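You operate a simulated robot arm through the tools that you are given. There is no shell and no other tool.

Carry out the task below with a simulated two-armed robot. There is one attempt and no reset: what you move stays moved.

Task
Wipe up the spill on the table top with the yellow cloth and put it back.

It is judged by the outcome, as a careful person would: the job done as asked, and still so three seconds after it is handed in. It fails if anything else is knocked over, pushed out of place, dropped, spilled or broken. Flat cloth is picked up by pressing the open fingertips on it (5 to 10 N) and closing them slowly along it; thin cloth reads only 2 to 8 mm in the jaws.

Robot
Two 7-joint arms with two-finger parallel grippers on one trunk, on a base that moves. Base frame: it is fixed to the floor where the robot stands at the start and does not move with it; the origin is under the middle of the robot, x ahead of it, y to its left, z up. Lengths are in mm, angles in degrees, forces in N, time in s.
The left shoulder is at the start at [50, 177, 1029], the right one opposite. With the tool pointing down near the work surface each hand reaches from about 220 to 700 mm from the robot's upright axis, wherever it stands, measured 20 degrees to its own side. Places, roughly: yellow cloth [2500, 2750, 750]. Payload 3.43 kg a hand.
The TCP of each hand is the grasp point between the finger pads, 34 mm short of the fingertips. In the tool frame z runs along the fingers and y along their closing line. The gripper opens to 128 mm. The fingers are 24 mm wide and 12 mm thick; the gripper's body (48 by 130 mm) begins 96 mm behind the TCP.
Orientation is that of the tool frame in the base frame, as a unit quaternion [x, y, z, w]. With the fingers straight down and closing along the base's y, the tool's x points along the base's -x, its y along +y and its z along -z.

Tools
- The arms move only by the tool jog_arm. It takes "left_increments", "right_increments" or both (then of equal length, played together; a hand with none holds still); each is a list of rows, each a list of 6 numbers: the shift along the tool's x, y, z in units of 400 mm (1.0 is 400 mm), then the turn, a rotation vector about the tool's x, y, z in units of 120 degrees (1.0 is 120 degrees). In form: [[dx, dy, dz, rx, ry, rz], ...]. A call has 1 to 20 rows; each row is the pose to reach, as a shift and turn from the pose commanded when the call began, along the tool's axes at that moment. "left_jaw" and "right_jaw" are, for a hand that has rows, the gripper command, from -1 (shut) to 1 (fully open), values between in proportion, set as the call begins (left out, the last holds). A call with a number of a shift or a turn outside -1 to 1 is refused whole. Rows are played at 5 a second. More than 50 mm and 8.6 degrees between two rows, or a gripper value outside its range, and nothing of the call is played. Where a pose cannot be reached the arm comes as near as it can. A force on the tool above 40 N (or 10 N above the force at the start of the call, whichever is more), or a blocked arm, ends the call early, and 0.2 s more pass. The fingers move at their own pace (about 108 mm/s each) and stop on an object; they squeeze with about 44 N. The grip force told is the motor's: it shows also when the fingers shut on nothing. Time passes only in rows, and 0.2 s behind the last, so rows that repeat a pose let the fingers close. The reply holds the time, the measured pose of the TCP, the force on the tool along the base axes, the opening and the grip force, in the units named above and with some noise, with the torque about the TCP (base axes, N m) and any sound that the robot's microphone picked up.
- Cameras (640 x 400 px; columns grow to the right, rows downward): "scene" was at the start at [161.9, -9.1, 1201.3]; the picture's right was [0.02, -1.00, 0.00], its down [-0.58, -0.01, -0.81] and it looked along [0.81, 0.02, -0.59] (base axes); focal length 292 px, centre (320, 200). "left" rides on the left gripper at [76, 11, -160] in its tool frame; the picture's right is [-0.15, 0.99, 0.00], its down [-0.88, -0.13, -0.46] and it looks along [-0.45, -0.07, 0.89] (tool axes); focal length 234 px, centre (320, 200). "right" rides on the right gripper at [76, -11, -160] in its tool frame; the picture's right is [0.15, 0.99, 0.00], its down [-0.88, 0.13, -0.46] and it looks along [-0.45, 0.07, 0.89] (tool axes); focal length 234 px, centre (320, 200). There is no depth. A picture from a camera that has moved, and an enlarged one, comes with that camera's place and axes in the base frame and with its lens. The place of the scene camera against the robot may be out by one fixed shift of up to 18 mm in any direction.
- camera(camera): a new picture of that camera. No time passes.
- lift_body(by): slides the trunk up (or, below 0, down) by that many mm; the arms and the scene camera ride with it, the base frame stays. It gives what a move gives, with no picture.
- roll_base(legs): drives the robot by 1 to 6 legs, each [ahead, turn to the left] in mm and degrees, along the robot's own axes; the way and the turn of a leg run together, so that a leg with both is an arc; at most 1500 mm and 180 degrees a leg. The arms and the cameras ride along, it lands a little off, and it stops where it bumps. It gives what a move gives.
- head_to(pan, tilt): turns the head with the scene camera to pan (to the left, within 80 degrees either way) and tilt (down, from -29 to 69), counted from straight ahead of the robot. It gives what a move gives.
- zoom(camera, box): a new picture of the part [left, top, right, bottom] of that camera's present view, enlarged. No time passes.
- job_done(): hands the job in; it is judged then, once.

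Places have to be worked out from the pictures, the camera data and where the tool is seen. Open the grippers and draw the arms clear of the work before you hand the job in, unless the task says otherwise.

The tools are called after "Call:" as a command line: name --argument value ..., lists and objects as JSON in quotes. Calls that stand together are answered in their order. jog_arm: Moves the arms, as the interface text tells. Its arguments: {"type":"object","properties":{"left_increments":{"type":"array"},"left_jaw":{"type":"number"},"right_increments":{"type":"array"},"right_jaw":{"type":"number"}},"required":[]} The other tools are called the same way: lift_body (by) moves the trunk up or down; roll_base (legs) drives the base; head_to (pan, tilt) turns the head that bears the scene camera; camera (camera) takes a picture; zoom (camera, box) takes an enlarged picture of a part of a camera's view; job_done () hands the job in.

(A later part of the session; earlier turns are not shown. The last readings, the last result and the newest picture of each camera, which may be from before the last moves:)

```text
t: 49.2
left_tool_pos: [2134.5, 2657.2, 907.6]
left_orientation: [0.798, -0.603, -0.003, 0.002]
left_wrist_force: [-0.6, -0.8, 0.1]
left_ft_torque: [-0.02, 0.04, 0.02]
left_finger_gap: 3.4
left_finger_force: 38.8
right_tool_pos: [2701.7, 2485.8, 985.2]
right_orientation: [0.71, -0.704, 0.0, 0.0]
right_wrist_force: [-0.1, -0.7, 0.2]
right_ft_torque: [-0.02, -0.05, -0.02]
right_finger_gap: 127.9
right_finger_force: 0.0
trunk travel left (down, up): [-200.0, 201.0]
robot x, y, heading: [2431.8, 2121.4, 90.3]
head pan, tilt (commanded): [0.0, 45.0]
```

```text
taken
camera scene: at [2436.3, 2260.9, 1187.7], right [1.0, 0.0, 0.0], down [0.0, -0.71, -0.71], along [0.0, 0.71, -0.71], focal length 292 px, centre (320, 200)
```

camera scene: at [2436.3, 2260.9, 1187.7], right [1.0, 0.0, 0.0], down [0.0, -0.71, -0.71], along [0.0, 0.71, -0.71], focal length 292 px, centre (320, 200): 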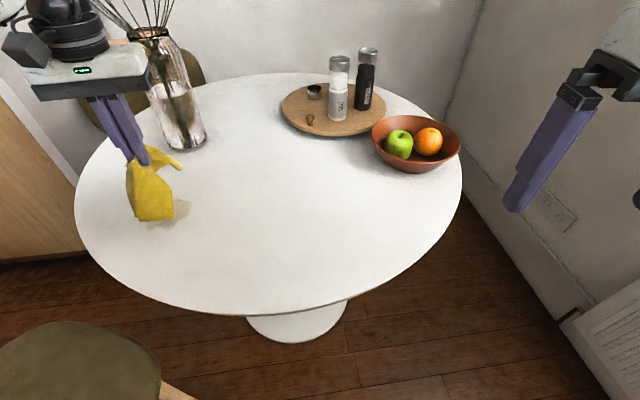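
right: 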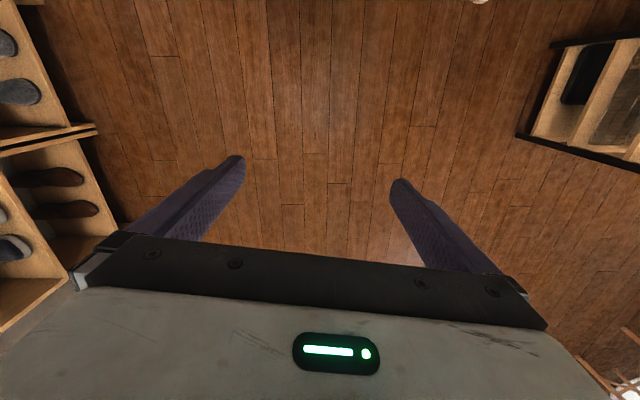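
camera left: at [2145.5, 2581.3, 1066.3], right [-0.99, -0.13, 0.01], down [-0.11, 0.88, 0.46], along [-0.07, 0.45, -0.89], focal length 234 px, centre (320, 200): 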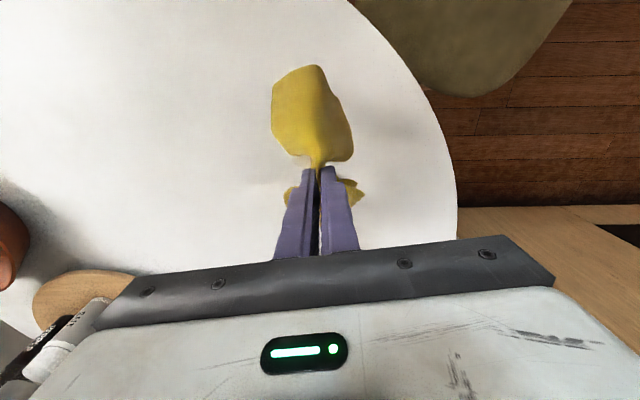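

The cloth is right above the spill, well clear of the vase. I lower it to just above the table and then feel for contact.

Call:
jog_arm --left_increments '[[0, 0, 0.05, 0, 0, 0], [0, 0, 0.1, 0, 0, 0], [0, 0, 0.15, 0, 0, 0], [0, 0, 0.2, 0, 0, 0], [0, 0, 0.25, 0, 0, 0], [0, 0, 0.275, 0, 0, 0], [0, 0, 0.275, 0, 0, 0]]'

Call:
camera --camera "scene"

```text
t: 50.8
left_tool_pos: [2133.1, 2659.3, 798.5]
left_orientation: [0.798, -0.603, -0.003, 0.003]
left_wrist_force: [-0.1, -1.2, 0.7]
left_ft_torque: [0.02, 0.02, -0.04]
left_finger_gap: 3.6
left_finger_force: 38.6
right_tool_pos: [2704.3, 2485.3, 986.4]
right_orientation: [0.709, -0.705, 0.0, 0.001]
right_wrist_force: [0.0, -0.2, -0.1]
right_ft_torque: [0.01, 0.01, 0.03]
right_finger_gap: 127.9
right_finger_force: 0.1
trunk travel left (down, up): [-200.0, 201.0]
robot x, y, heading: [2433.6, 2121.0, 90.2]
head pan, tilt (commanded): [0.0, 45.0]
```

```text
taken
camera scene: at [2436.3, 2260.9, 1187.7], right [1.0, 0.0, 0.0], down [0.0, -0.71, -0.71], along [0.0, 0.71, -0.71], focal length 292 px, centre (320, 200)
```

scene: 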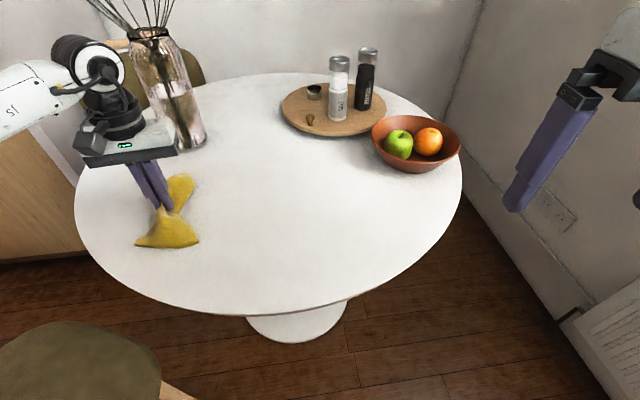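

The flaps lie spread on the table on either side. I lower to press through the cloth.

Call:
jog_arm --left_increments '[[0, 0, 0.01, 0, 0, 0], [0, 0, 0.02, 0, 0, 0], [0, 0, 0.0275, 0, 0, 0], [0, 0, 0.0275, 0, 0, 0]]'

```text
t: 51.8
left_tool_pos: [2134.2, 2658.9, 788.0]
left_orientation: [0.797, -0.604, -0.004, 0.002]
left_wrist_force: [-1.1, 1.0, 5.1]
left_ft_torque: [-0.01, 0.04, -0.06]
left_finger_gap: 3.4
left_finger_force: 38.7
right_tool_pos: [2702.1, 2484.2, 985.2]
right_orientation: [0.71, -0.704, 0.0, 0.001]
right_wrist_force: [-0.1, -0.2, -0.3]
right_ft_torque: [-0.02, 0.04, -0.01]
right_finger_gap: 128.0
right_finger_force: 0.1
trunk travel left (down, up): [-200.0, 201.0]
robot x, y, heading: [2431.0, 2119.0, 90.1]
head pan, tilt (commanded): [0.0, 45.0]
```

5 N of contact. I press half a millimetre more and begin wiping with side-to-side strokes, starting from the far edge of the spill.

Call:
jog_arm --left_increments '[[-0.03, 0, 0.00125, 0, 0, 0], [-0.06, -0.03, 0.00125, 0, 0, 0], [-0.09, -0.06, 0.00125, 0, 0, 0], [-0.12, -0.09, 0.00125, 0, 0, 0], [-0.12, -0.15, 0.00125, 0, 0, 0], [-0.12, -0.08, 0.00125, 0, 0, 0], [-0.12, -0.01, 0.00125, 0, 0, 0], [-0.12, 0.06, 0.00125, 0, 0, 0], [-0.12, 0.13, 0.00125, 0, 0, 0], [-0.09, 0.13, 0.00125, 0, 0, 0], [-0.09, 0.06, 0.00125, 0, 0, 0], [-0.09, -0.01, 0.00125, 0, 0, 0], [-0.09, -0.08, 0.00125, 0, 0, 0], [-0.09, -0.15, 0.00125, 0, 0, 0], [-0.06, -0.15, 0.00125, 0, 0, 0], [-0.06, -0.08, 0.00125, 0, 0, 0], [-0.06, -0.01, 0.00125, 0, 0, 0], [-0.06, 0.06, 0.00125, 0, 0, 0], [-0.06, 0.13, 0.00125, 0, 0, 0]]'

Call:
camera --camera "scene"

Call:
camera --camera "left"

```text
t: 55.8
left_tool_pos: [2075.6, 2664.9, 787.6]
left_orientation: [0.797, -0.603, -0.004, 0.001]
left_wrist_force: [3.3, 0.6, 14.3]
left_ft_torque: [0.01, -0.03, 0.0]
left_finger_gap: 3.6
left_finger_force: 38.4
right_tool_pos: [2703.7, 2484.0, 985.2]
right_orientation: [0.71, -0.705, 0.0, 0.0]
right_wrist_force: [0.8, 0.4, -0.1]
right_ft_torque: [-0.02, -0.03, 0.0]
right_finger_gap: 127.9
right_finger_force: 0.1
trunk travel left (down, up): [-200.0, 201.0]
robot x, y, heading: [2433.6, 2124.5, 90.1]
head pan, tilt (commanded): [0.0, 45.0]
```

```text
taken
camera scene: at [2437.2, 2259.9, 1188.0], right [1.0, 0.0, 0.0], down [0.0, -0.71, -0.71], along [0.0, 0.71, -0.71], focal length 292 px, centre (320, 200)
```

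scene: 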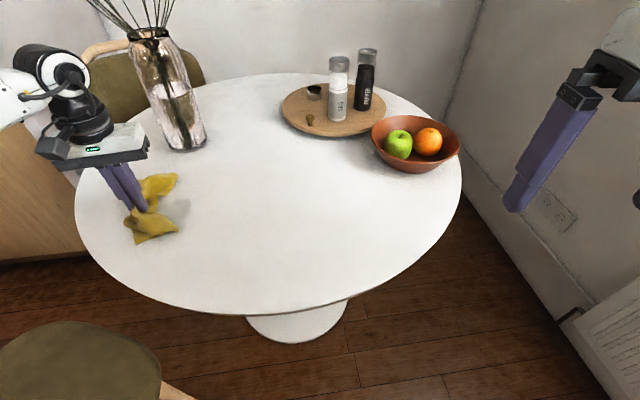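

```text
taken
camera left: at [2087.5, 2588.7, 946.0], right [-0.99, -0.13, 0.01], down [-0.11, 0.88, 0.46], along [-0.06, 0.46, -0.89], focal length 234 px, centre (320, 200)
```

left: 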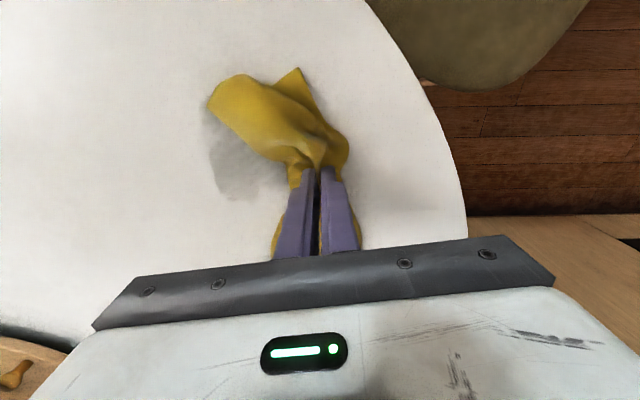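

The beige is already going; a faint patch remains where I have yet to pass. The force is 14 N, so I ease up half a millimetre and go on with the strokes toward the near side.

Call:
jog_arm --left_increments '[[0.03, 0, -0.00125, 0, 0, 0], [0.03, -0.07, -0.00125, 0, 0, 0], [0.03, -0.14, -0.00125, 0, 0, 0], [0.03, -0.21, -0.00125, 0, 0, 0], [0.03, -0.28, -0.00125, 0, 0, 0], [0.06, -0.28, -0.00125, 0, 0, 0], [0.06, -0.21, -0.00125, 0, 0, 0], [0.06, -0.14, -0.00125, 0, 0, 0], [0.06, -0.07, -0.00125, 0, 0, 0], [0.06, 0, -0.00125, 0, 0, 0], [0.09, 0, -0.00125, 0, 0, 0], [0.09, -0.07, -0.00125, 0, 0, 0], [0.09, -0.14, -0.00125, 0, 0, 0], [0.09, -0.21, -0.00125, 0, 0, 0], [0.09, -0.28, -0.00125, 0, 0, 0], [0.12, -0.28, -0.00125, 0, 0, 0], [0.12, -0.21, -0.00125, 0, 0, 0], [0.12, -0.14, -0.00125, 0, 0, 0], [0.12, -0.07, -0.00125, 0, 0, 0], [0.12, 0, -0.00125, 0, 0, 0]]'

Call:
camera --camera "left"

Call:
zoom --camera "scene" --box '[80, 140, 240, 260]'

```text
t: 60.0
left_tool_pos: [2089.5, 2620.9, 787.6]
left_orientation: [0.797, -0.604, -0.003, 0.001]
left_wrist_force: [1.3, 0.3, 5.2]
left_ft_torque: [-0.03, 0.0, 0.02]
left_finger_gap: 3.4
left_finger_force: 37.9
right_tool_pos: [2704.0, 2485.9, 986.0]
right_orientation: [0.709, -0.705, 0.0, 0.0]
right_wrist_force: [-0.2, 0.3, -0.1]
right_ft_torque: [0.02, 0.0, 0.02]
right_finger_gap: 128.0
right_finger_force: 0.0
trunk travel left (down, up): [-200.0, 201.0]
robot x, y, heading: [2434.6, 2120.0, 90.0]
head pan, tilt (commanded): [0.0, 45.0]
```

```text
taken
camera left: at [2100.7, 2545.1, 946.5], right [-0.99, -0.13, 0.01], down [-0.11, 0.88, 0.46], along [-0.06, 0.45, -0.89], focal length 234 px, centre (320, 200)
```

left: 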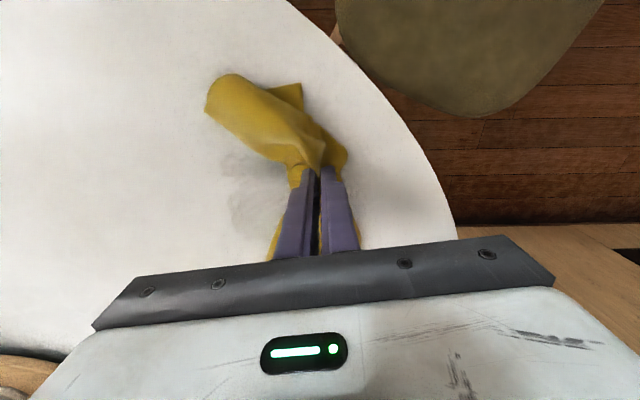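

```text
3.33 times, centred on (160, 200) of scene
camera zoom: at [2436.5, 2260.5, 1187.8], right [1.0, 0.0, 0.0], down [0.0, -0.71, -0.71], along [0.0, 0.71, -0.71], focal length 973 px, centre (853, 200)
```

zoom: 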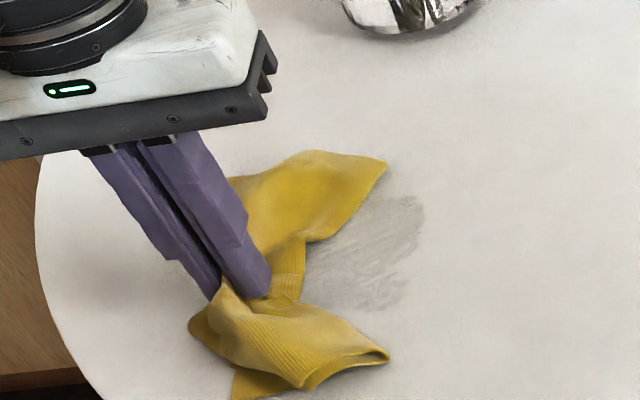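

Most of the beige is gone, leaving a greyish damp film. I go on with the near strokes and then cross-strokes, pressing a touch more.

Call:
jog_arm --left_increments '[[0.03, 0, 0.00075, 0, 0, 0], [0.03, -0.07, 0.00075, 0, 0, 0], [0.03, -0.14, 0.00075, 0, 0, 0], [0.03, -0.21, 0.00075, 0, 0, 0], [0.03, -0.28, 0.00075, 0, 0, 0], [0.06, -0.28, 0.00075, 0, 0, 0], [0.06, -0.21, 0.00075, 0, 0, 0], [0.06, -0.14, 0.00075, 0, 0, 0], [0.06, -0.07, 0.00075, 0, 0, 0], [0.06, -0.03, 0.00075, 0, 0, 0], [0.0, -0.03, 0.00075, 0, 0, 0], [-0.06, -0.03, 0.00075, 0, 0, 0], [-0.12, -0.03, 0.00075, 0, 0, 0], [-0.18, -0.03, 0.00075, 0, 0, 0], [-0.18, -0.06, 0.00075, 0, 0, 0], [-0.12, -0.06, 0.00075, 0, 0, 0], [-0.06, -0.06, 0.00075, 0, 0, 0], [0.0, -0.06, 0.00075, 0, 0, 0], [0.06, -0.06, 0.00075, 0, 0, 0]]'

Call:
zoom --camera "scene" --box '[80, 140, 240, 260]'

```text
t: 64.0
left_tool_pos: [2122.2, 2603.6, 787.1]
left_orientation: [0.798, -0.602, -0.004, 0.002]
left_wrist_force: [-1.2, 3.1, 10.0]
left_ft_torque: [0.05, 0.11, -0.06]
left_finger_gap: 3.4
left_finger_force: 38.6
right_tool_pos: [2702.1, 2484.6, 986.3]
right_orientation: [0.71, -0.704, 0.0, 0.0]
right_wrist_force: [0.6, 0.2, -0.7]
right_ft_torque: [-0.01, 0.01, 0.02]
right_finger_gap: 128.2
right_finger_force: 0.0
trunk travel left (down, up): [-200.0, 201.0]
robot x, y, heading: [2430.6, 2121.8, 90.1]
head pan, tilt (commanded): [0.0, 45.0]
```

```text
3.33 times, centred on (160, 200) of scene
camera zoom: at [2436.7, 2260.4, 1187.8], right [1.0, 0.0, 0.0], down [0.0, -0.71, -0.71], along [0.0, 0.71, -0.71], focal length 973 px, centre (853, 200)
```

zoom: 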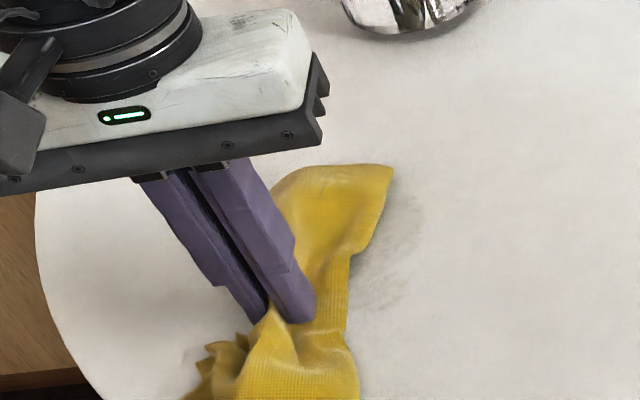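

The film is getting fainter. I continue the cross-strokes over the rest of the patch.

Call:
jog_arm --left_increments '[[0, -0.03, 0, 0, 0, 0], [-0.06, -0.03, 0, 0, 0, 0], [-0.12, -0.03, 0, 0, 0, 0], [-0.18, -0.03, 0, 0, 0, 0], [-0.24, -0.03, 0, 0, 0, 0], [-0.24, -0.06, 0, 0, 0, 0], [-0.18, -0.06, 0, 0, 0, 0], [-0.12, -0.06, 0, 0, 0, 0], [-0.06, -0.06, 0, 0, 0, 0], [0, -0.06, 0, 0, 0, 0], [0, -0.09, 0, 0, 0, 0], [-0.06, -0.09, 0, 0, 0, 0], [-0.12, -0.09, 0, 0, 0, 0], [-0.18, -0.09, 0, 0, 0, 0], [-0.24, -0.09, 0, 0, 0, 0], [-0.24, -0.12, 0, 0, 0, 0], [-0.18, -0.12, 0, 0, 0, 0], [-0.12, -0.12, 0, 0, 0, 0], [-0.06, -0.12, 0, 0, 0, 0], [0, -0.12, 0, 0, 0, 0]]'

Call:
zoom --camera "scene" --box '[80, 140, 240, 260]'

```text
t: 68.2
left_tool_pos: [2167.1, 2615.9, 788.1]
left_orientation: [0.798, -0.603, -0.004, 0.002]
left_wrist_force: [-0.4, 4.0, 14.9]
left_ft_torque: [0.09, 0.12, 0.0]
left_finger_gap: 3.6
left_finger_force: 38.3
right_tool_pos: [2703.0, 2485.5, 985.2]
right_orientation: [0.709, -0.705, -0.001, -0.001]
right_wrist_force: [0.8, 0.5, 0.7]
right_ft_torque: [0.01, -0.02, 0.01]
right_finger_gap: 128.0
right_finger_force: 0.0
trunk travel left (down, up): [-200.0, 201.0]
robot x, y, heading: [2430.5, 2119.3, 90.0]
head pan, tilt (commanded): [0.0, 45.0]
```

```text
3.33 times, centred on (160, 200) of scene
camera zoom: at [2436.8, 2260.2, 1187.9], right [1.0, 0.0, 0.0], down [0.0, -0.71, -0.71], along [0.0, 0.71, -0.71], focal length 973 px, centre (853, 200)
```

zoom: 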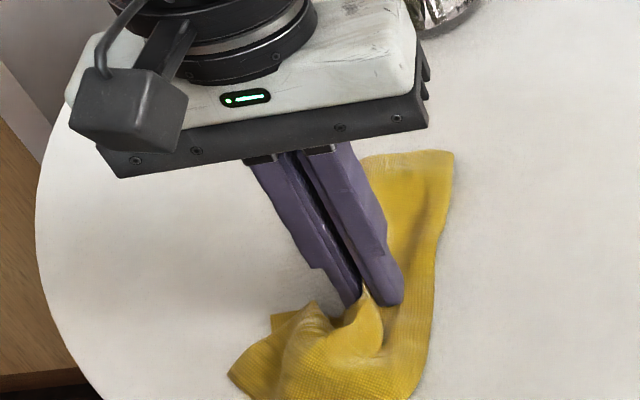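

The left part is now clean white. I ease off 0.6 mm (15 N is more than needed) and finish the cross-strokes on the right part.

Call:
jog_arm --left_increments '[[0, -0.03, -0.0015, 0, 0, 0], [-0.06, -0.03, -0.0015, 0, 0, 0], [-0.12, -0.03, -0.0015, 0, 0, 0], [-0.18, -0.03, -0.0015, 0, 0, 0], [-0.24, -0.03, -0.0015, 0, 0, 0], [-0.24, -0.06, -0.0015, 0, 0, 0], [-0.18, -0.06, -0.0015, 0, 0, 0], [-0.12, -0.06, -0.0015, 0, 0, 0], [-0.06, -0.06, -0.0015, 0, 0, 0], [0, -0.06, -0.0015, 0, 0, 0], [0, -0.09, -0.0015, 0, 0, 0], [-0.06, -0.09, -0.0015, 0, 0, 0], [-0.12, -0.09, -0.0015, 0, 0, 0], [-0.18, -0.09, -0.0015, 0, 0, 0], [-0.24, -0.09, -0.0015, 0, 0, 0], [-0.24, -0.12, -0.0015, 0, 0, 0], [-0.18, -0.12, -0.0015, 0, 0, 0], [-0.12, -0.12, -0.0015, 0, 0, 0], [-0.06, -0.12, -0.0015, 0, 0, 0], [0, -0.12, -0.0015, 0, 0, 0]]'

Call:
zoom --camera "scene" --box '[80, 140, 240, 260]'

Call:
camera --camera "left"

```text
t: 72.4
left_tool_pos: [2214.5, 2630.5, 788.7]
left_orientation: [0.798, -0.603, -0.004, 0.001]
left_wrist_force: [-0.5, 1.4, 6.6]
left_ft_torque: [0.01, 0.06, -0.03]
left_finger_gap: 3.7
left_finger_force: 38.5
right_tool_pos: [2703.3, 2485.5, 986.4]
right_orientation: [0.71, -0.704, 0.0, 0.001]
right_wrist_force: [0.2, -0.2, -0.5]
right_ft_torque: [-0.03, -0.01, 0.03]
right_finger_gap: 127.8
right_finger_force: 0.1
trunk travel left (down, up): [-200.0, 201.0]
robot x, y, heading: [2428.9, 2116.6, 90.0]
head pan, tilt (commanded): [0.0, 45.0]
```

```text
3.33 times, centred on (160, 200) of scene
camera zoom: at [2436.5, 2260.5, 1187.8], right [1.0, 0.0, 0.0], down [0.0, -0.71, -0.71], along [0.0, 0.71, -0.71], focal length 973 px, centre (853, 200)
```

zoom: 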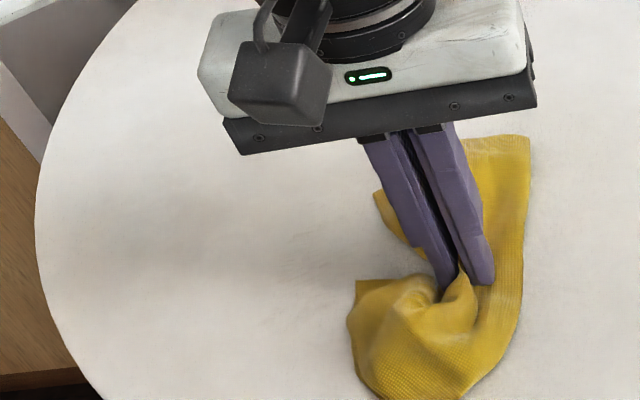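

```text
taken
camera left: at [2224.8, 2554.2, 946.3], right [-0.99, -0.13, 0.01], down [-0.11, 0.88, 0.46], along [-0.07, 0.45, -0.89], focal length 234 px, centre (320, 200)
```

left: 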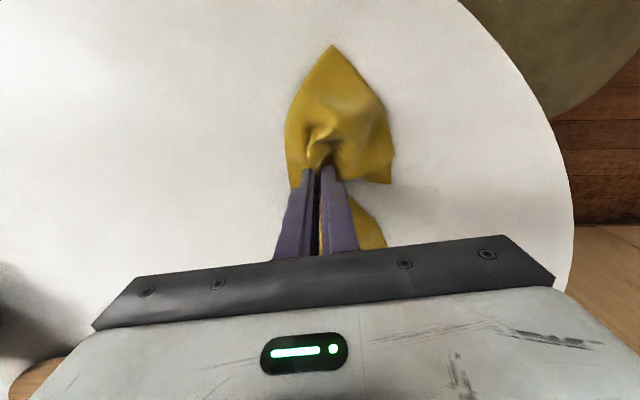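

The table appears white where the spill was, save for the gripper's shadow. I lift the cloth and carry it toward its home so that I can inspect the place.

Call:
jog_arm --left_increments '[[0, 0, -0.05, 0, 0, 0], [0, 0, -0.1, 0, 0, 0], [0, 0, -0.15, 0, 0, 0], [0, 0, -0.2, 0, 0, 0], [0, 0, -0.25, 0, 0, 0], [0, 0, -0.3, 0, 0, 0], [-0.01, -0.07, -0.3, 0, 0, 0], [-0.02, -0.14, -0.3, 0, 0, 0], [-0.03, -0.21, -0.3, 0, 0, 0], [-0.03, -0.28, -0.3, 0, 0, 0], [-0.03, -0.35, -0.3, 0, 0, 0], [-0.03, -0.35, -0.3, 0, 0, 0]]'

Call:
camera --camera "scene"

Call:
zoom --camera "scene" --box '[110, 150, 250, 260]'

Call:
camera --camera "left"

```text
t: 75.0
left_tool_pos: [2344.9, 2681.8, 906.1]
left_orientation: [0.798, -0.603, -0.004, 0.002]
left_wrist_force: [0.3, 0.5, 0.0]
left_ft_torque: [0.04, -0.01, -0.02]
left_finger_gap: 3.9
left_finger_force: 38.5
right_tool_pos: [2702.1, 2485.9, 985.8]
right_orientation: [0.71, -0.704, 0.0, 0.001]
right_wrist_force: [-1.0, 0.7, 0.0]
right_ft_torque: [0.03, -0.03, 0.01]
right_finger_gap: 127.7
right_finger_force: 0.0
trunk travel left (down, up): [-200.0, 201.0]
robot x, y, heading: [2430.7, 2118.7, 90.0]
head pan, tilt (commanded): [0.0, 45.0]
```

```text
taken
camera scene: at [2436.3, 2260.9, 1187.7], right [1.0, 0.0, 0.0], down [0.0, -0.71, -0.71], along [0.0, 0.71, -0.71], focal length 292 px, centre (320, 200)
```

scene: 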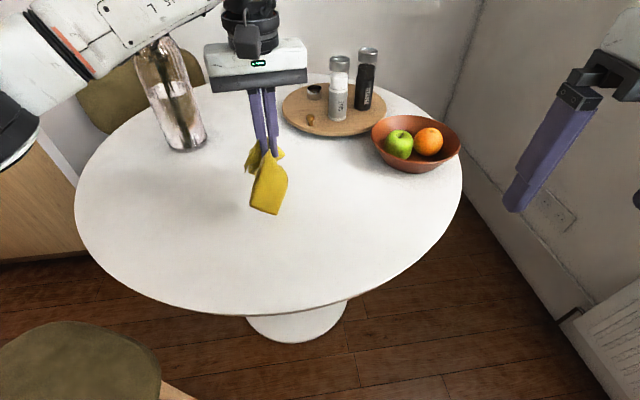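

```text
3.64 times, centred on (180, 205) of scene
camera zoom: at [2436.3, 2260.9, 1187.7], right [1.0, 0.0, 0.0], down [0.0, -0.71, -0.71], along [0.0, 0.71, -0.71], focal length 1062 px, centre (829, 182)
```

zoom: 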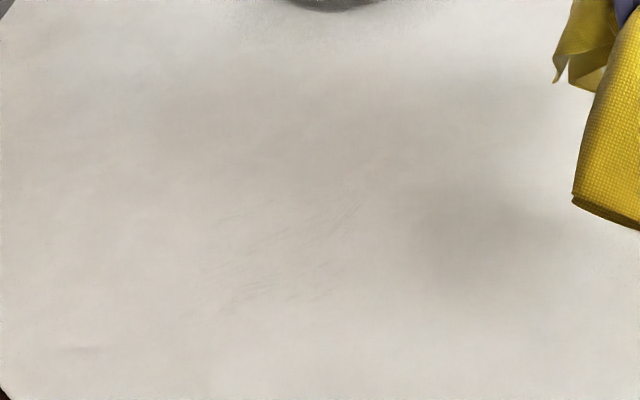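

```text
taken
camera left: at [2355.8, 2605.7, 1066.0], right [-0.99, -0.13, 0.01], down [-0.11, 0.88, 0.46], along [-0.07, 0.45, -0.89], focal length 234 px, centre (320, 200)
```

left: 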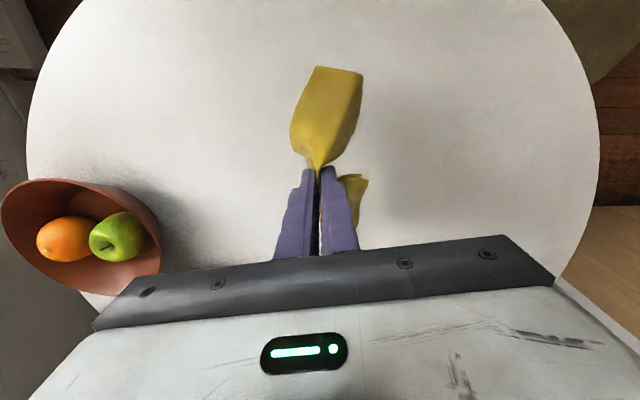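

Very faint streaks still seem to be there around the old spill. I zoom in closer to judge.

Call:
zoom --camera "scene" --box '[145, 185, 205, 240]'

```text
7.27 times, centred on (175, 212) of scene
camera zoom: at [2436.3, 2260.9, 1187.7], right [1.0, 0.0, 0.0], down [0.0, -0.71, -0.71], along [0.0, 0.71, -0.71], focal length 2124 px, centre (1374, 109)
```

zoom: 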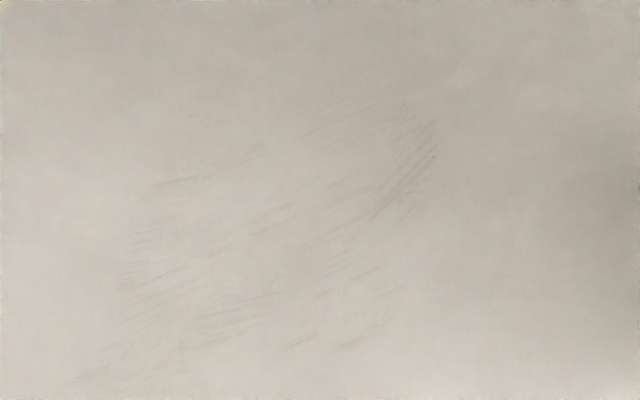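

Faint streaks do remain over about x 2090–2180, y 2600–2702, so I go back for a second, finer wipe.

Call:
jog_arm --left_increments '[[-0.0111, 0.0748, 0, 0, 0, 0], [-0.0223, 0.1496, 0, 0, 0, 0], [-0.0334, 0.2244, 0, 0, 0, 0], [-0.0446, 0.2991, 0, 0, 0, 0], [-0.0557, 0.3739, 0, 0, 0, 0], [-0.0669, 0.4487, 0, 0, 0, 0], [-0.078, 0.5235, 0, 0, 0, 0], [-0.078, 0.5235, 0.06, 0, 0, 0], [-0.078, 0.5235, 0.12, 0, 0, 0], [-0.078, 0.5235, 0.18, 0, 0, 0], [-0.078, 0.5235, 0.24, 0, 0, 0], [-0.078, 0.5235, 0.28, 0, 0, 0], [-0.078, 0.5235, 0.295, 0, 0, 0], [-0.078, 0.5235, 0.3, 0, 0, 0], [-0.078, 0.5235, 0.3, 0, 0, 0]]'

```text
t: 78.2
left_tool_pos: [2134.1, 2654.3, 788.4]
left_orientation: [0.798, -0.603, -0.004, 0.001]
left_wrist_force: [-0.2, 2.2, 10.7]
left_ft_torque: [0.02, -0.05, 0.0]
left_finger_gap: 3.8
left_finger_force: 38.1
right_tool_pos: [2702.9, 2484.4, 984.7]
right_orientation: [0.709, -0.705, 0.0, 0.0]
right_wrist_force: [-0.1, 0.5, 0.7]
right_ft_torque: [0.01, -0.01, -0.02]
right_finger_gap: 127.8
right_finger_force: 0.0
trunk travel left (down, up): [-200.0, 201.0]
robot x, y, heading: [2435.2, 2123.3, 90.1]
head pan, tilt (commanded): [0.0, 45.0]
```

Contact at 10.7 N. I now make finer side-to-side strokes with 10 mm spacing over the whole patch.

Call:
jog_arm --left_increments '[[-0.06, -0.07, 0, 0, 0, 0], [-0.12, -0.14, 0, 0, 0, 0], [-0.12, -0.07, 0, 0, 0, 0], [-0.12, 0, 0, 0, 0, 0], [-0.12, 0.07, 0, 0, 0, 0], [-0.12, 0.14, 0, 0, 0, 0], [-0.095, 0.14, 0, 0, 0, 0], [-0.095, 0.07, 0, 0, 0, 0], [-0.095, 0, 0, 0, 0, 0], [-0.095, -0.07, 0, 0, 0, 0], [-0.095, -0.14, 0, 0, 0, 0], [-0.07, -0.14, 0, 0, 0, 0], [-0.07, -0.07, 0, 0, 0, 0], [-0.07, 0, 0, 0, 0, 0], [-0.07, 0.07, 0, 0, 0, 0], [-0.07, 0.14, 0, 0, 0, 0], [-0.045, 0.14, 0, 0, 0, 0], [-0.045, 0.07, 0, 0, 0, 0], [-0.045, 0, 0, 0, 0, 0], [-0.045, -0.07, 0, 0, 0, 0]]'

```text
t: 82.4
left_tool_pos: [2155.4, 2677.7, 788.9]
left_orientation: [0.798, -0.603, -0.003, 0.001]
left_wrist_force: [-2.6, -1.2, 8.7]
left_ft_torque: [-0.07, 0.03, 0.01]
left_finger_gap: 3.5
left_finger_force: 37.9
right_tool_pos: [2702.7, 2485.9, 985.0]
right_orientation: [0.709, -0.705, 0.0, 0.001]
right_wrist_force: [0.5, -0.1, 0.1]
right_ft_torque: [0.01, -0.02, 0.01]
right_finger_gap: 128.0
right_finger_force: 0.0
trunk travel left (down, up): [-200.0, 201.0]
robot x, y, heading: [2434.0, 2124.5, 90.2]
head pan, tilt (commanded): [0.0, 45.0]
```

Force steady at about 9 N. I continue the fine strokes toward the near side.

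Call:
jog_arm --left_increments '[[0, -0.07, 0, 0, 0, 0], [0.025, -0.07, 0, 0, 0, 0], [0.025, 0, 0, 0, 0, 0], [0.025, 0.07, 0, 0, 0, 0], [0.025, 0.14, 0, 0, 0, 0], [0.025, 0.21, 0, 0, 0, 0], [0.05, 0.21, 0, 0, 0, 0], [0.05, 0.14, 0, 0, 0, 0], [0.05, 0.07, 0, 0, 0, 0], [0.05, 0, 0, 0, 0, 0], [0.05, -0.07, 0, 0, 0, 0], [0.075, -0.07, 0, 0, 0, 0], [0.075, 0, 0, 0, 0, 0], [0.075, 0.07, 0, 0, 0, 0], [0.075, 0.14, 0, 0, 0, 0], [0.075, 0.21, 0, 0, 0, 0], [0.1, 0.21, 0, 0, 0, 0], [0.1, 0.14, 0, 0, 0, 0], [0.1, 0.07, 0, 0, 0, 0], [0.1, 0, 0, 0, 0, 0]]'

Call:
zoom --camera "scene" --box '[80, 140, 240, 260]'

```text
t: 86.6
left_tool_pos: [2165.9, 2637.5, 788.5]
left_orientation: [0.797, -0.604, -0.004, 0.001]
left_wrist_force: [-5.0, -1.6, 16.8]
left_ft_torque: [-0.04, 0.04, -0.04]
left_finger_gap: 4.0
left_finger_force: 38.0
right_tool_pos: [2703.5, 2484.5, 985.8]
right_orientation: [0.709, -0.705, -0.001, -0.001]
right_wrist_force: [0.4, -0.8, 0.0]
right_ft_torque: [0.0, -0.05, -0.01]
right_finger_gap: 128.0
right_finger_force: 0.2
trunk travel left (down, up): [-200.0, 201.0]
robot x, y, heading: [2434.1, 2121.7, 90.3]
head pan, tilt (commanded): [0.0, 45.0]
```

```text
3.33 times, centred on (160, 200) of scene
camera zoom: at [2436.8, 2259.5, 1188.0], right [1.0, 0.0, 0.0], down [0.0, -0.71, -0.71], along [0.0, 0.71, -0.71], focal length 973 px, centre (853, 200)
```

zoom: 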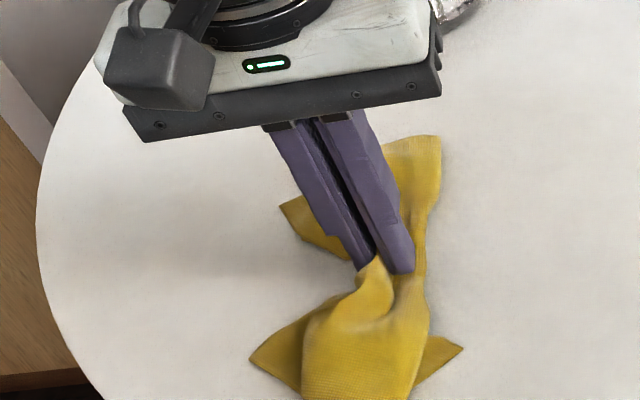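

16.8 N is more than needed, so I ease 0.8 mm and finish the last near strokes.

Call:
jog_arm --left_increments '[[0, -0.07, -0.002, 0, 0, 0], [0.025, -0.07, -0.002, 0, 0, 0], [0.025, 0, -0.002, 0, 0, 0], [0.025, 0.07, -0.002, 0, 0, 0], [0.025, 0.14, -0.002, 0, 0, 0], [0.025, 0.21, -0.002, 0, 0, 0], [0.05, 0.21, -0.002, 0, 0, 0], [0.05, 0.14, -0.002, 0, 0, 0], [0.05, 0.07, -0.002, 0, 0, 0], [0.05, 0, -0.002, 0, 0, 0], [0.05, -0.07, -0.002, 0, 0, 0], [0.075, -0.07, -0.002, 0, 0, 0], [0.075, 0, -0.002, 0, 0, 0], [0.075, 0.07, -0.002, 0, 0, 0], [0.075, 0.14, -0.002, 0, 0, 0], [0.075, 0.19, -0.002, 0, 0, 0]]'

Call:
zoom --camera "scene" --box '[80, 140, 240, 260]'

```text
t: 90.0
left_tool_pos: [2102.4, 2589.9, 788.4]
left_orientation: [0.797, -0.604, -0.004, 0.001]
left_wrist_force: [1.6, 0.3, 6.9]
left_ft_torque: [0.0, -0.11, -0.05]
left_finger_gap: 3.7
left_finger_force: 38.1
right_tool_pos: [2702.2, 2484.9, 985.9]
right_orientation: [0.71, -0.704, 0.0, 0.001]
right_wrist_force: [0.1, 1.0, 0.3]
right_ft_torque: [0.01, 0.0, -0.01]
right_finger_gap: 128.0
right_finger_force: 0.0
trunk travel left (down, up): [-200.0, 201.0]
robot x, y, heading: [2434.7, 2119.0, 89.8]
head pan, tilt (commanded): [0.0, 45.0]
```

```text
3.33 times, centred on (160, 200) of scene
camera zoom: at [2436.7, 2260.4, 1187.8], right [1.0, 0.0, 0.0], down [0.0, -0.71, -0.71], along [0.0, 0.71, -0.71], focal length 973 px, centre (853, 200)
```

zoom: 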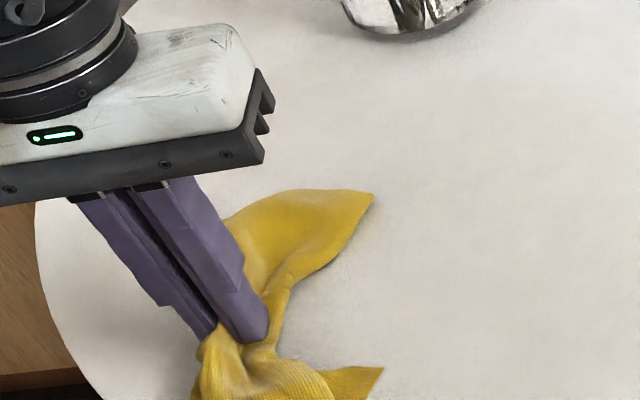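

The open part looks clean. I add a set of fore-and-aft strokes too, to take up any last streaks.

Call:
jog_arm --left_increments '[[-0.065, 0, 0, 0, 0, 0], [-0.13, 0, 0, 0, 0, 0], [-0.195, 0, 0, 0, 0, 0], [-0.25, 0, 0, 0, 0, 0], [-0.25, -0.03, 0, 0, 0, 0], [-0.19, -0.03, 0, 0, 0, 0], [-0.125, -0.03, 0, 0, 0, 0], [-0.06, -0.03, 0, 0, 0, 0], [0, -0.03, 0, 0, 0, 0], [0, -0.06, 0, 0, 0, 0], [-0.065, -0.06, 0, 0, 0, 0], [-0.13, -0.06, 0, 0, 0, 0], [-0.195, -0.06, 0, 0, 0, 0], [-0.25, -0.06, 0, 0, 0, 0], [-0.25, -0.09, 0, 0, 0, 0], [-0.19, -0.09, 0, 0, 0, 0], [-0.125, -0.09, 0, 0, 0, 0], [-0.06, -0.09, 0, 0, 0, 0], [0, -0.09, 0, 0, 0, 0], [0, -0.12, 0, 0, 0, 0]]'

Call:
jog_arm --left_increments '[[-0.065, 0, 0, 0, 0, 0], [-0.13, 0, 0, 0, 0, 0], [-0.195, 0, 0, 0, 0, 0], [-0.25, 0, 0, 0, 0, 0], [-0.25, -0.03, 0, 0, 0, 0], [-0.19, -0.03, 0, 0, 0, 0], [-0.125, -0.03, 0, 0, 0, 0], [-0.06, -0.03, 0, 0, 0, 0], [0, -0.03, 0, 0, 0, 0], [0, -0.06, 0, 0, 0, 0], [-0.065, -0.06, 0, 0, 0, 0], [-0.13, -0.06, 0, 0, 0, 0], [-0.195, -0.06, 0, 0, 0, 0], [-0.25, -0.06, 0, 0, 0, 0], [-0.25, -0.09, 0, 0, 0, 0], [-0.19, -0.09, 0, 0, 0, 0], [-0.125, -0.09, 0, 0, 0, 0], [-0.06, -0.09, 0, 0, 0, 0], [0, -0.09, 0, 0, 0, 0], [0, -0.12, 0, 0, 0, 0]]'

Call:
zoom --camera "scene" --box '[80, 140, 240, 260]'

```text
t: 94.2
left_tool_pos: [2148.0, 2603.7, 788.2]
left_orientation: [0.798, -0.603, -0.003, 0.001]
left_wrist_force: [-1.9, -0.8, 7.6]
left_ft_torque: [-0.03, 0.02, -0.04]
left_finger_gap: 3.8
left_finger_force: 38.3
right_tool_pos: [2703.0, 2484.4, 985.9]
right_orientation: [0.71, -0.704, 0.0, 0.0]
right_wrist_force: [0.0, -0.7, 0.0]
right_ft_torque: [-0.04, -0.02, -0.03]
right_finger_gap: 127.8
right_finger_force: 0.1
trunk travel left (down, up): [-200.0, 201.0]
robot x, y, heading: [2432.2, 2121.1, 89.8]
head pan, tilt (commanded): [0.0, 45.0]
```

```text
t: 98.4
left_tool_pos: [2192.6, 2614.7, 788.4]
left_orientation: [0.797, -0.604, -0.003, 0.004]
left_wrist_force: [-3.9, -2.2, 11.2]
left_ft_torque: [-0.06, 0.07, -0.02]
left_finger_gap: 3.8
left_finger_force: 38.2
right_tool_pos: [2702.5, 2484.9, 985.8]
right_orientation: [0.71, -0.704, -0.001, -0.001]
right_wrist_force: [-0.1, 0.4, 0.1]
right_ft_torque: [0.02, 0.02, -0.01]
right_finger_gap: 128.1
right_finger_force: 0.1
trunk travel left (down, up): [-200.0, 201.0]
robot x, y, heading: [2431.7, 2120.7, 90.1]
head pan, tilt (commanded): [0.0, 45.0]
```

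```text
3.33 times, centred on (160, 200) of scene
camera zoom: at [2436.5, 2259.9, 1187.9], right [1.0, 0.0, 0.0], down [0.0, -0.71, -0.71], along [0.0, 0.71, -0.71], focal length 973 px, centre (853, 200)
```

zoom: 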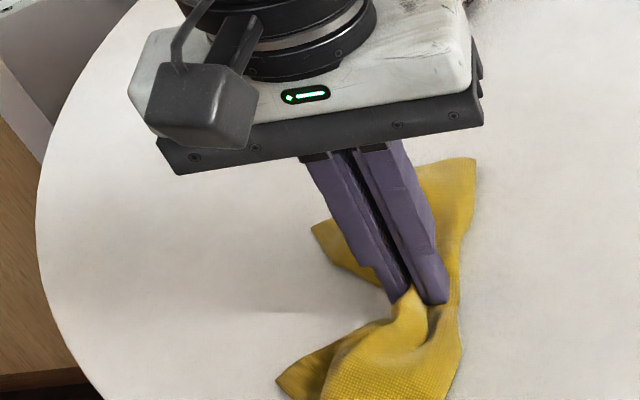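

The area looks clean. I lift the cloth and carry it back over its home at [2424, 2682], then inspect both.

Call:
jog_arm --left_increments '[[0, 0, -0.06, 0, 0, 0], [0, 0, -0.12, 0, 0, 0], [0, 0, -0.18, 0, 0, 0], [0, 0, -0.24, 0, 0, 0], [0, 0, -0.3, 0, 0, 0], [0, -0.075, -0.3, 0, 0, 0], [0, -0.15, -0.3, 0, 0, 0], [0, -0.225, -0.3, 0, 0, 0], [-0.002, -0.3, -0.3, 0, 0, 0], [-0.003, -0.375, -0.3, 0, 0, 0], [-0.004, -0.45, -0.3, 0, 0, 0], [-0.004, -0.525, -0.3, 0, 0, 0], [-0.004, -0.6, -0.3, 0, 0, 0], [-0.004, -0.6, -0.3, 0, 0, 0]]'

Call:
camera --camera "scene"

Call:
zoom --camera "scene" --box '[110, 150, 250, 260]'

Call:
zoom --camera "scene" --box '[145, 185, 205, 240]'

Call:
camera --camera "left"

```text
t: 101.4
left_tool_pos: [2425.4, 2681.9, 906.2]
left_orientation: [0.798, -0.603, -0.003, 0.002]
left_wrist_force: [-0.4, -0.6, 0.0]
left_ft_torque: [-0.01, 0.0, 0.0]
left_finger_gap: 3.5
left_finger_force: 38.4
right_tool_pos: [2703.6, 2484.8, 985.0]
right_orientation: [0.709, -0.705, 0.0, 0.001]
right_wrist_force: [-0.4, 0.0, 0.5]
right_ft_torque: [-0.02, 0.02, 0.04]
right_finger_gap: 127.8
right_finger_force: 0.0
trunk travel left (down, up): [-200.0, 201.0]
robot x, y, heading: [2428.8, 2120.1, 90.1]
head pan, tilt (commanded): [0.0, 45.0]
```

```text
taken
camera scene: at [2436.3, 2260.9, 1187.7], right [1.0, 0.0, 0.0], down [0.0, -0.71, -0.71], along [0.0, 0.71, -0.71], focal length 292 px, centre (320, 200)
```

scene: 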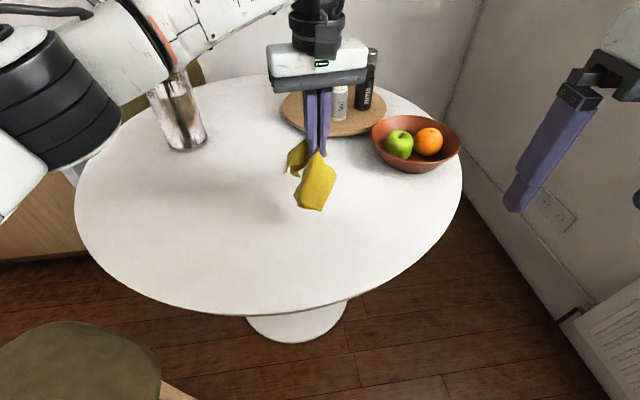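

```text
3.64 times, centred on (180, 205) of scene
camera zoom: at [2436.3, 2260.9, 1187.7], right [1.0, 0.0, 0.0], down [0.0, -0.71, -0.71], along [0.0, 0.71, -0.71], focal length 1062 px, centre (829, 182)
```

zoom: 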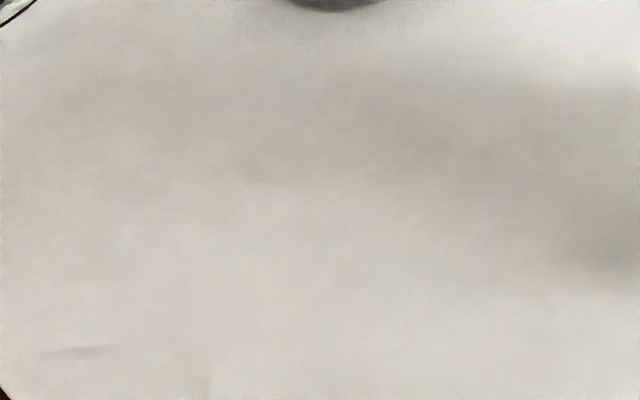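

```text
7.27 times, centred on (175, 212) of scene
camera zoom: at [2436.3, 2260.9, 1187.7], right [1.0, 0.0, 0.0], down [0.0, -0.71, -0.71], along [0.0, 0.71, -0.71], focal length 2124 px, centre (1374, 109)
```

zoom: 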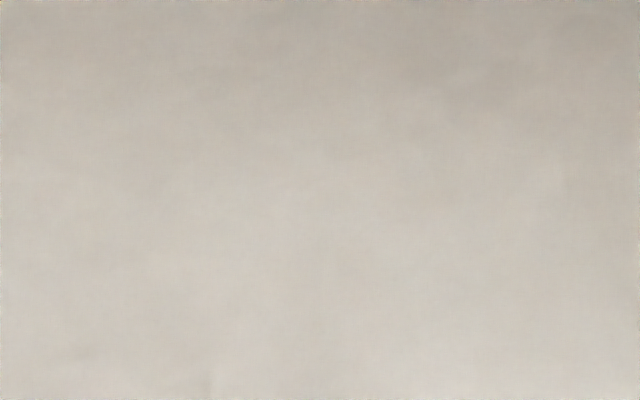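

```text
taken
camera left: at [2436.6, 2607.2, 1065.0], right [-0.99, -0.13, 0.01], down [-0.11, 0.88, 0.46], along [-0.07, 0.45, -0.89], focal length 234 px, centre (320, 200)
```

left: 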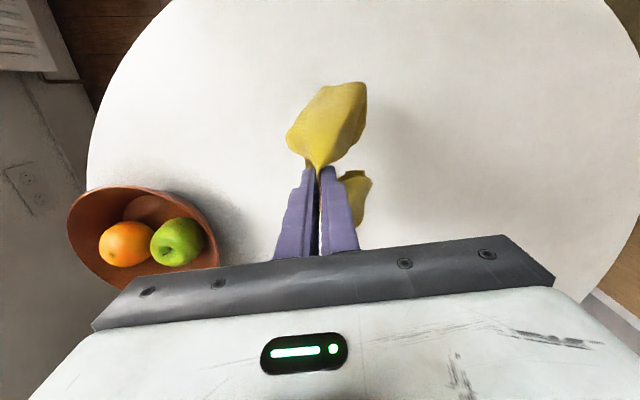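

The spill is wholly gone, also under enlargement. A small mark shows near scene pixel (114,246); I check whether it is only the marble pattern.

Call:
zoom --camera "scene" --box '[85, 220, 155, 265]'

Call:
zoom --camera "scene" --box '[70, 70, 470, 320]'

```text
8.89 times, centred on (120, 242) of scene
camera zoom: at [2436.3, 2260.9, 1187.7], right [1.0, 0.0, 0.0], down [0.0, -0.71, -0.71], along [0.0, 0.71, -0.71], focal length 2596 px, centre (2098, -178)
```

zoom: 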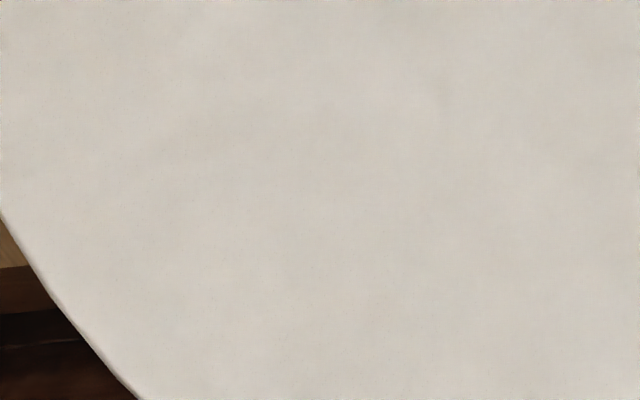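

```text
1.60 times, centred on (270, 195) of scene
camera zoom: at [2436.3, 2260.9, 1187.7], right [1.0, 0.0, 0.0], down [0.0, -0.71, -0.71], along [0.0, 0.71, -0.71], focal length 467 px, centre (400, 208)
```

zoom: 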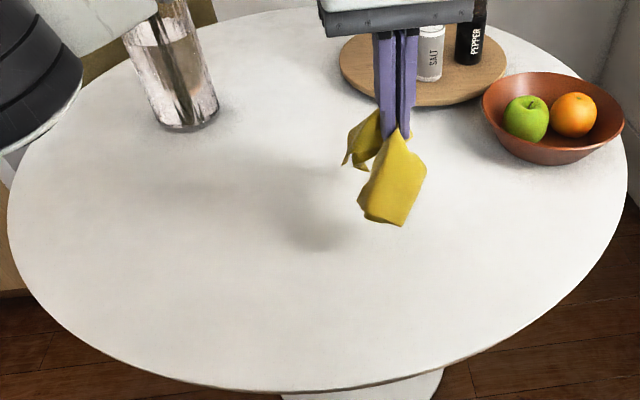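

The table is clean and nothing else has moved. I lower the cloth onto its old place.

Call:
jog_arm --left_increments '[[0, 0, 0.05, 0, 0, 0], [0, 0, 0.1, 0, 0, 0], [0, 0, 0.15, 0, 0, 0], [0, 0, 0.2, 0, 0, 0], [0, 0, 0.25, 0, 0, 0], [0, 0, 0.28, 0, 0, 0], [0, 0, 0.29, 0, 0, 0], [0, 0, 0.29, 0, 0, 0]]'

Call:
camera --camera "scene"

Call:
camera --camera "left"

```text
t: 103.2
left_tool_pos: [2425.2, 2683.2, 791.8]
left_orientation: [0.798, -0.603, -0.003, 0.001]
left_wrist_force: [0.2, 0.3, 5.0]
left_ft_torque: [0.12, 0.04, -0.03]
left_finger_gap: 3.6
left_finger_force: 38.9
right_tool_pos: [2702.5, 2485.1, 985.9]
right_orientation: [0.71, -0.705, 0.0, 0.0]
right_wrist_force: [0.4, -0.6, 0.5]
right_ft_torque: [0.02, 0.02, 0.02]
right_finger_gap: 127.9
right_finger_force: 0.1
trunk travel left (down, up): [-200.0, 201.0]
robot x, y, heading: [2432.3, 2119.9, 90.1]
head pan, tilt (commanded): [0.0, 45.0]
```

```text
taken
camera scene: at [2436.3, 2260.6, 1187.8], right [1.0, 0.0, 0.0], down [0.0, -0.71, -0.71], along [0.0, 0.71, -0.71], focal length 292 px, centre (320, 200)
```

scene: 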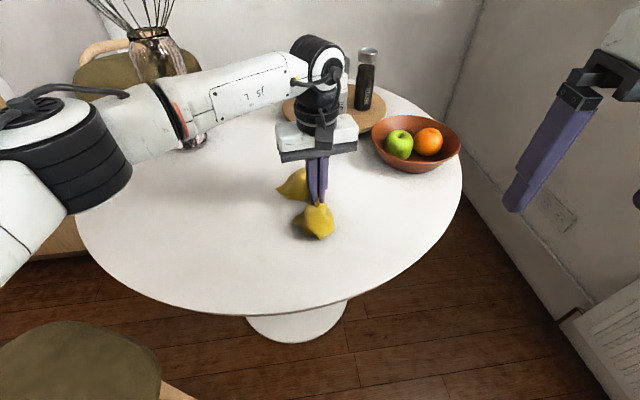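

```text
taken
camera left: at [2435.6, 2606.9, 949.6], right [-0.99, -0.13, 0.01], down [-0.11, 0.88, 0.46], along [-0.07, 0.45, -0.89], focal length 234 px, centre (320, 200)
```

left: 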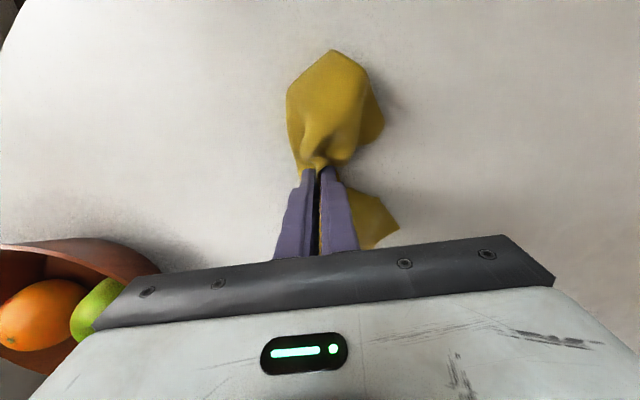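

Both flaps lie out on the table (far flap to about [2347, 2743], near flap to about [2427, 2596]) around the old centre. I open the fingers slowly while pressing lightly, so that they spread the gathered ridge.

Call:
jog_arm --left_increments '[[0, 0, 0, 0, 0, 0], [0, 0, 0, 0, 0, 0]]' --left_jaw -0.85

Call:
jog_arm --left_increments '[[0, 0, 0.005, 0, 0, 0], [0, 0, 0.005, 0, 0, 0]]' --left_jaw -0.7

Call:
camera --camera "left"

```text
t: 103.8
left_tool_pos: [2424.9, 2683.2, 789.9]
left_orientation: [0.798, -0.603, -0.002, 0.002]
left_wrist_force: [0.2, 0.8, 0.9]
left_ft_torque: [0.02, 0.01, -0.01]
left_finger_gap: 9.5
left_finger_force: 0.0
right_tool_pos: [2703.2, 2485.4, 985.6]
right_orientation: [0.709, -0.705, 0.0, 0.001]
right_wrist_force: [-0.7, -0.6, 0.0]
right_ft_torque: [0.02, 0.0, -0.01]
right_finger_gap: 127.9
right_finger_force: 0.0
trunk travel left (down, up): [-200.0, 201.0]
robot x, y, heading: [2432.5, 2119.4, 90.1]
head pan, tilt (commanded): [0.0, 45.0]
```

```text
t: 104.4
left_tool_pos: [2424.9, 2683.4, 789.2]
left_orientation: [0.797, -0.604, -0.004, 0.002]
left_wrist_force: [-0.5, -0.4, 4.7]
left_ft_torque: [-0.02, -0.02, 0.02]
left_finger_gap: 18.8
left_finger_force: 0.0
right_tool_pos: [2701.9, 2485.6, 985.8]
right_orientation: [0.71, -0.704, 0.001, -0.001]
right_wrist_force: [-0.5, 0.9, 0.5]
right_ft_torque: [-0.05, 0.01, 0.0]
right_finger_gap: 127.7
right_finger_force: 0.1
trunk travel left (down, up): [-200.0, 201.0]
robot x, y, heading: [2432.6, 2121.0, 90.2]
head pan, tilt (commanded): [0.0, 45.0]
```

```text
taken
camera left: at [2435.6, 2606.6, 947.7], right [-0.99, -0.13, 0.01], down [-0.11, 0.88, 0.46], along [-0.07, 0.45, -0.89], focal length 234 px, centre (320, 200)
```

left: 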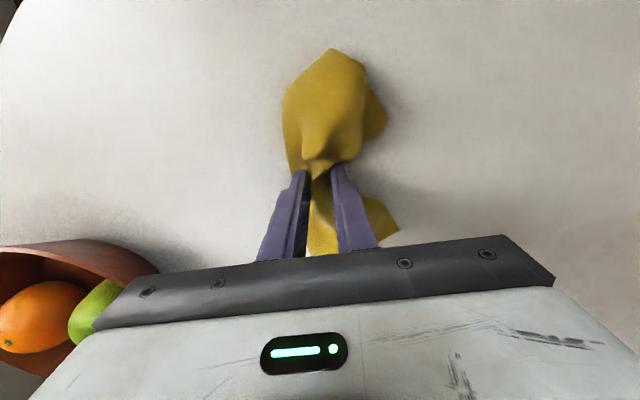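

The fingers are opening with about 5 N of pressure and the cloth is spreading with them. I continue opening stepwise.

Call:
jog_arm --left_increments '[[0, 0, 0.001, 0, 0, 0], [0, 0, 0.001, 0, 0, 0]]' --left_jaw -0.55

Call:
jog_arm --left_increments '[[0, 0, 0.001, 0, 0, 0], [0, 0, 0.001, 0, 0, 0]]' --left_jaw -0.4

Call:
jog_arm --left_increments '[[0, 0, 0, 0, 0, 0], [0, 0, 0, 0, 0, 0]]' --left_jaw -0.25

Call:
camera --camera "left"

```text
t: 105.0
left_tool_pos: [2424.6, 2682.8, 788.8]
left_orientation: [0.798, -0.603, -0.004, 0.002]
left_wrist_force: [-0.1, -1.1, 5.1]
left_ft_torque: [0.0, -0.09, -0.02]
left_finger_gap: 28.0
left_finger_force: 0.0
right_tool_pos: [2701.5, 2485.4, 985.7]
right_orientation: [0.71, -0.704, -0.001, -0.001]
right_wrist_force: [0.4, 0.9, -0.1]
right_ft_torque: [0.01, -0.01, -0.02]
right_finger_gap: 128.0
right_finger_force: 0.0
trunk travel left (down, up): [-200.0, 201.0]
robot x, y, heading: [2433.2, 2120.8, 90.4]
head pan, tilt (commanded): [0.0, 45.0]
```

```text
t: 105.6
left_tool_pos: [2423.9, 2682.1, 788.6]
left_orientation: [0.798, -0.603, -0.003, 0.002]
left_wrist_force: [-1.8, 0.0, 7.1]
left_ft_torque: [0.03, -0.09, 0.03]
left_finger_gap: 37.3
left_finger_force: 0.1
right_tool_pos: [2702.6, 2484.9, 985.0]
right_orientation: [0.709, -0.705, 0.001, -0.001]
right_wrist_force: [1.3, 0.2, 0.1]
right_ft_torque: [0.0, -0.01, 0.03]
right_finger_gap: 127.7
right_finger_force: 0.0
trunk travel left (down, up): [-200.0, 201.0]
robot x, y, heading: [2432.9, 2119.5, 90.2]
head pan, tilt (commanded): [0.0, 45.0]
```

```text
t: 106.2
left_tool_pos: [2425.3, 2681.3, 789.3]
left_orientation: [0.798, -0.603, -0.003, 0.002]
left_wrist_force: [-1.8, -0.2, 7.1]
left_ft_torque: [0.02, -0.15, -0.02]
left_finger_gap: 46.7
left_finger_force: 0.0
right_tool_pos: [2703.7, 2485.9, 985.4]
right_orientation: [0.709, -0.705, 0.0, 0.0]
right_wrist_force: [-0.1, -0.4, -0.1]
right_ft_torque: [-0.03, -0.01, 0.01]
right_finger_gap: 128.4
right_finger_force: 0.1
trunk travel left (down, up): [-200.0, 201.0]
robot x, y, heading: [2433.3, 2119.9, 90.0]
head pan, tilt (commanded): [0.0, 45.0]
```

```text
taken
camera left: at [2435.3, 2606.5, 947.3], right [-0.99, -0.13, 0.01], down [-0.11, 0.88, 0.46], along [-0.07, 0.45, -0.89], focal length 234 px, centre (320, 200)
```

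left: 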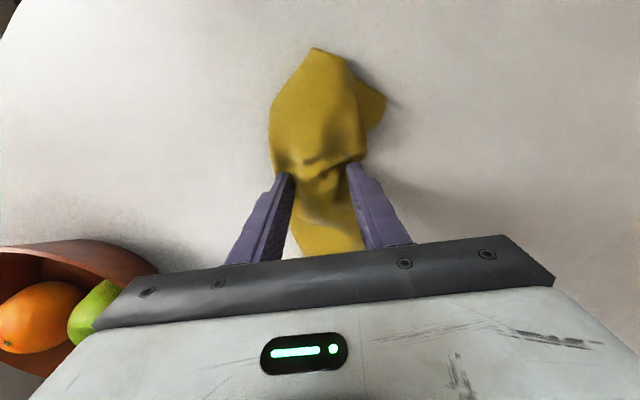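

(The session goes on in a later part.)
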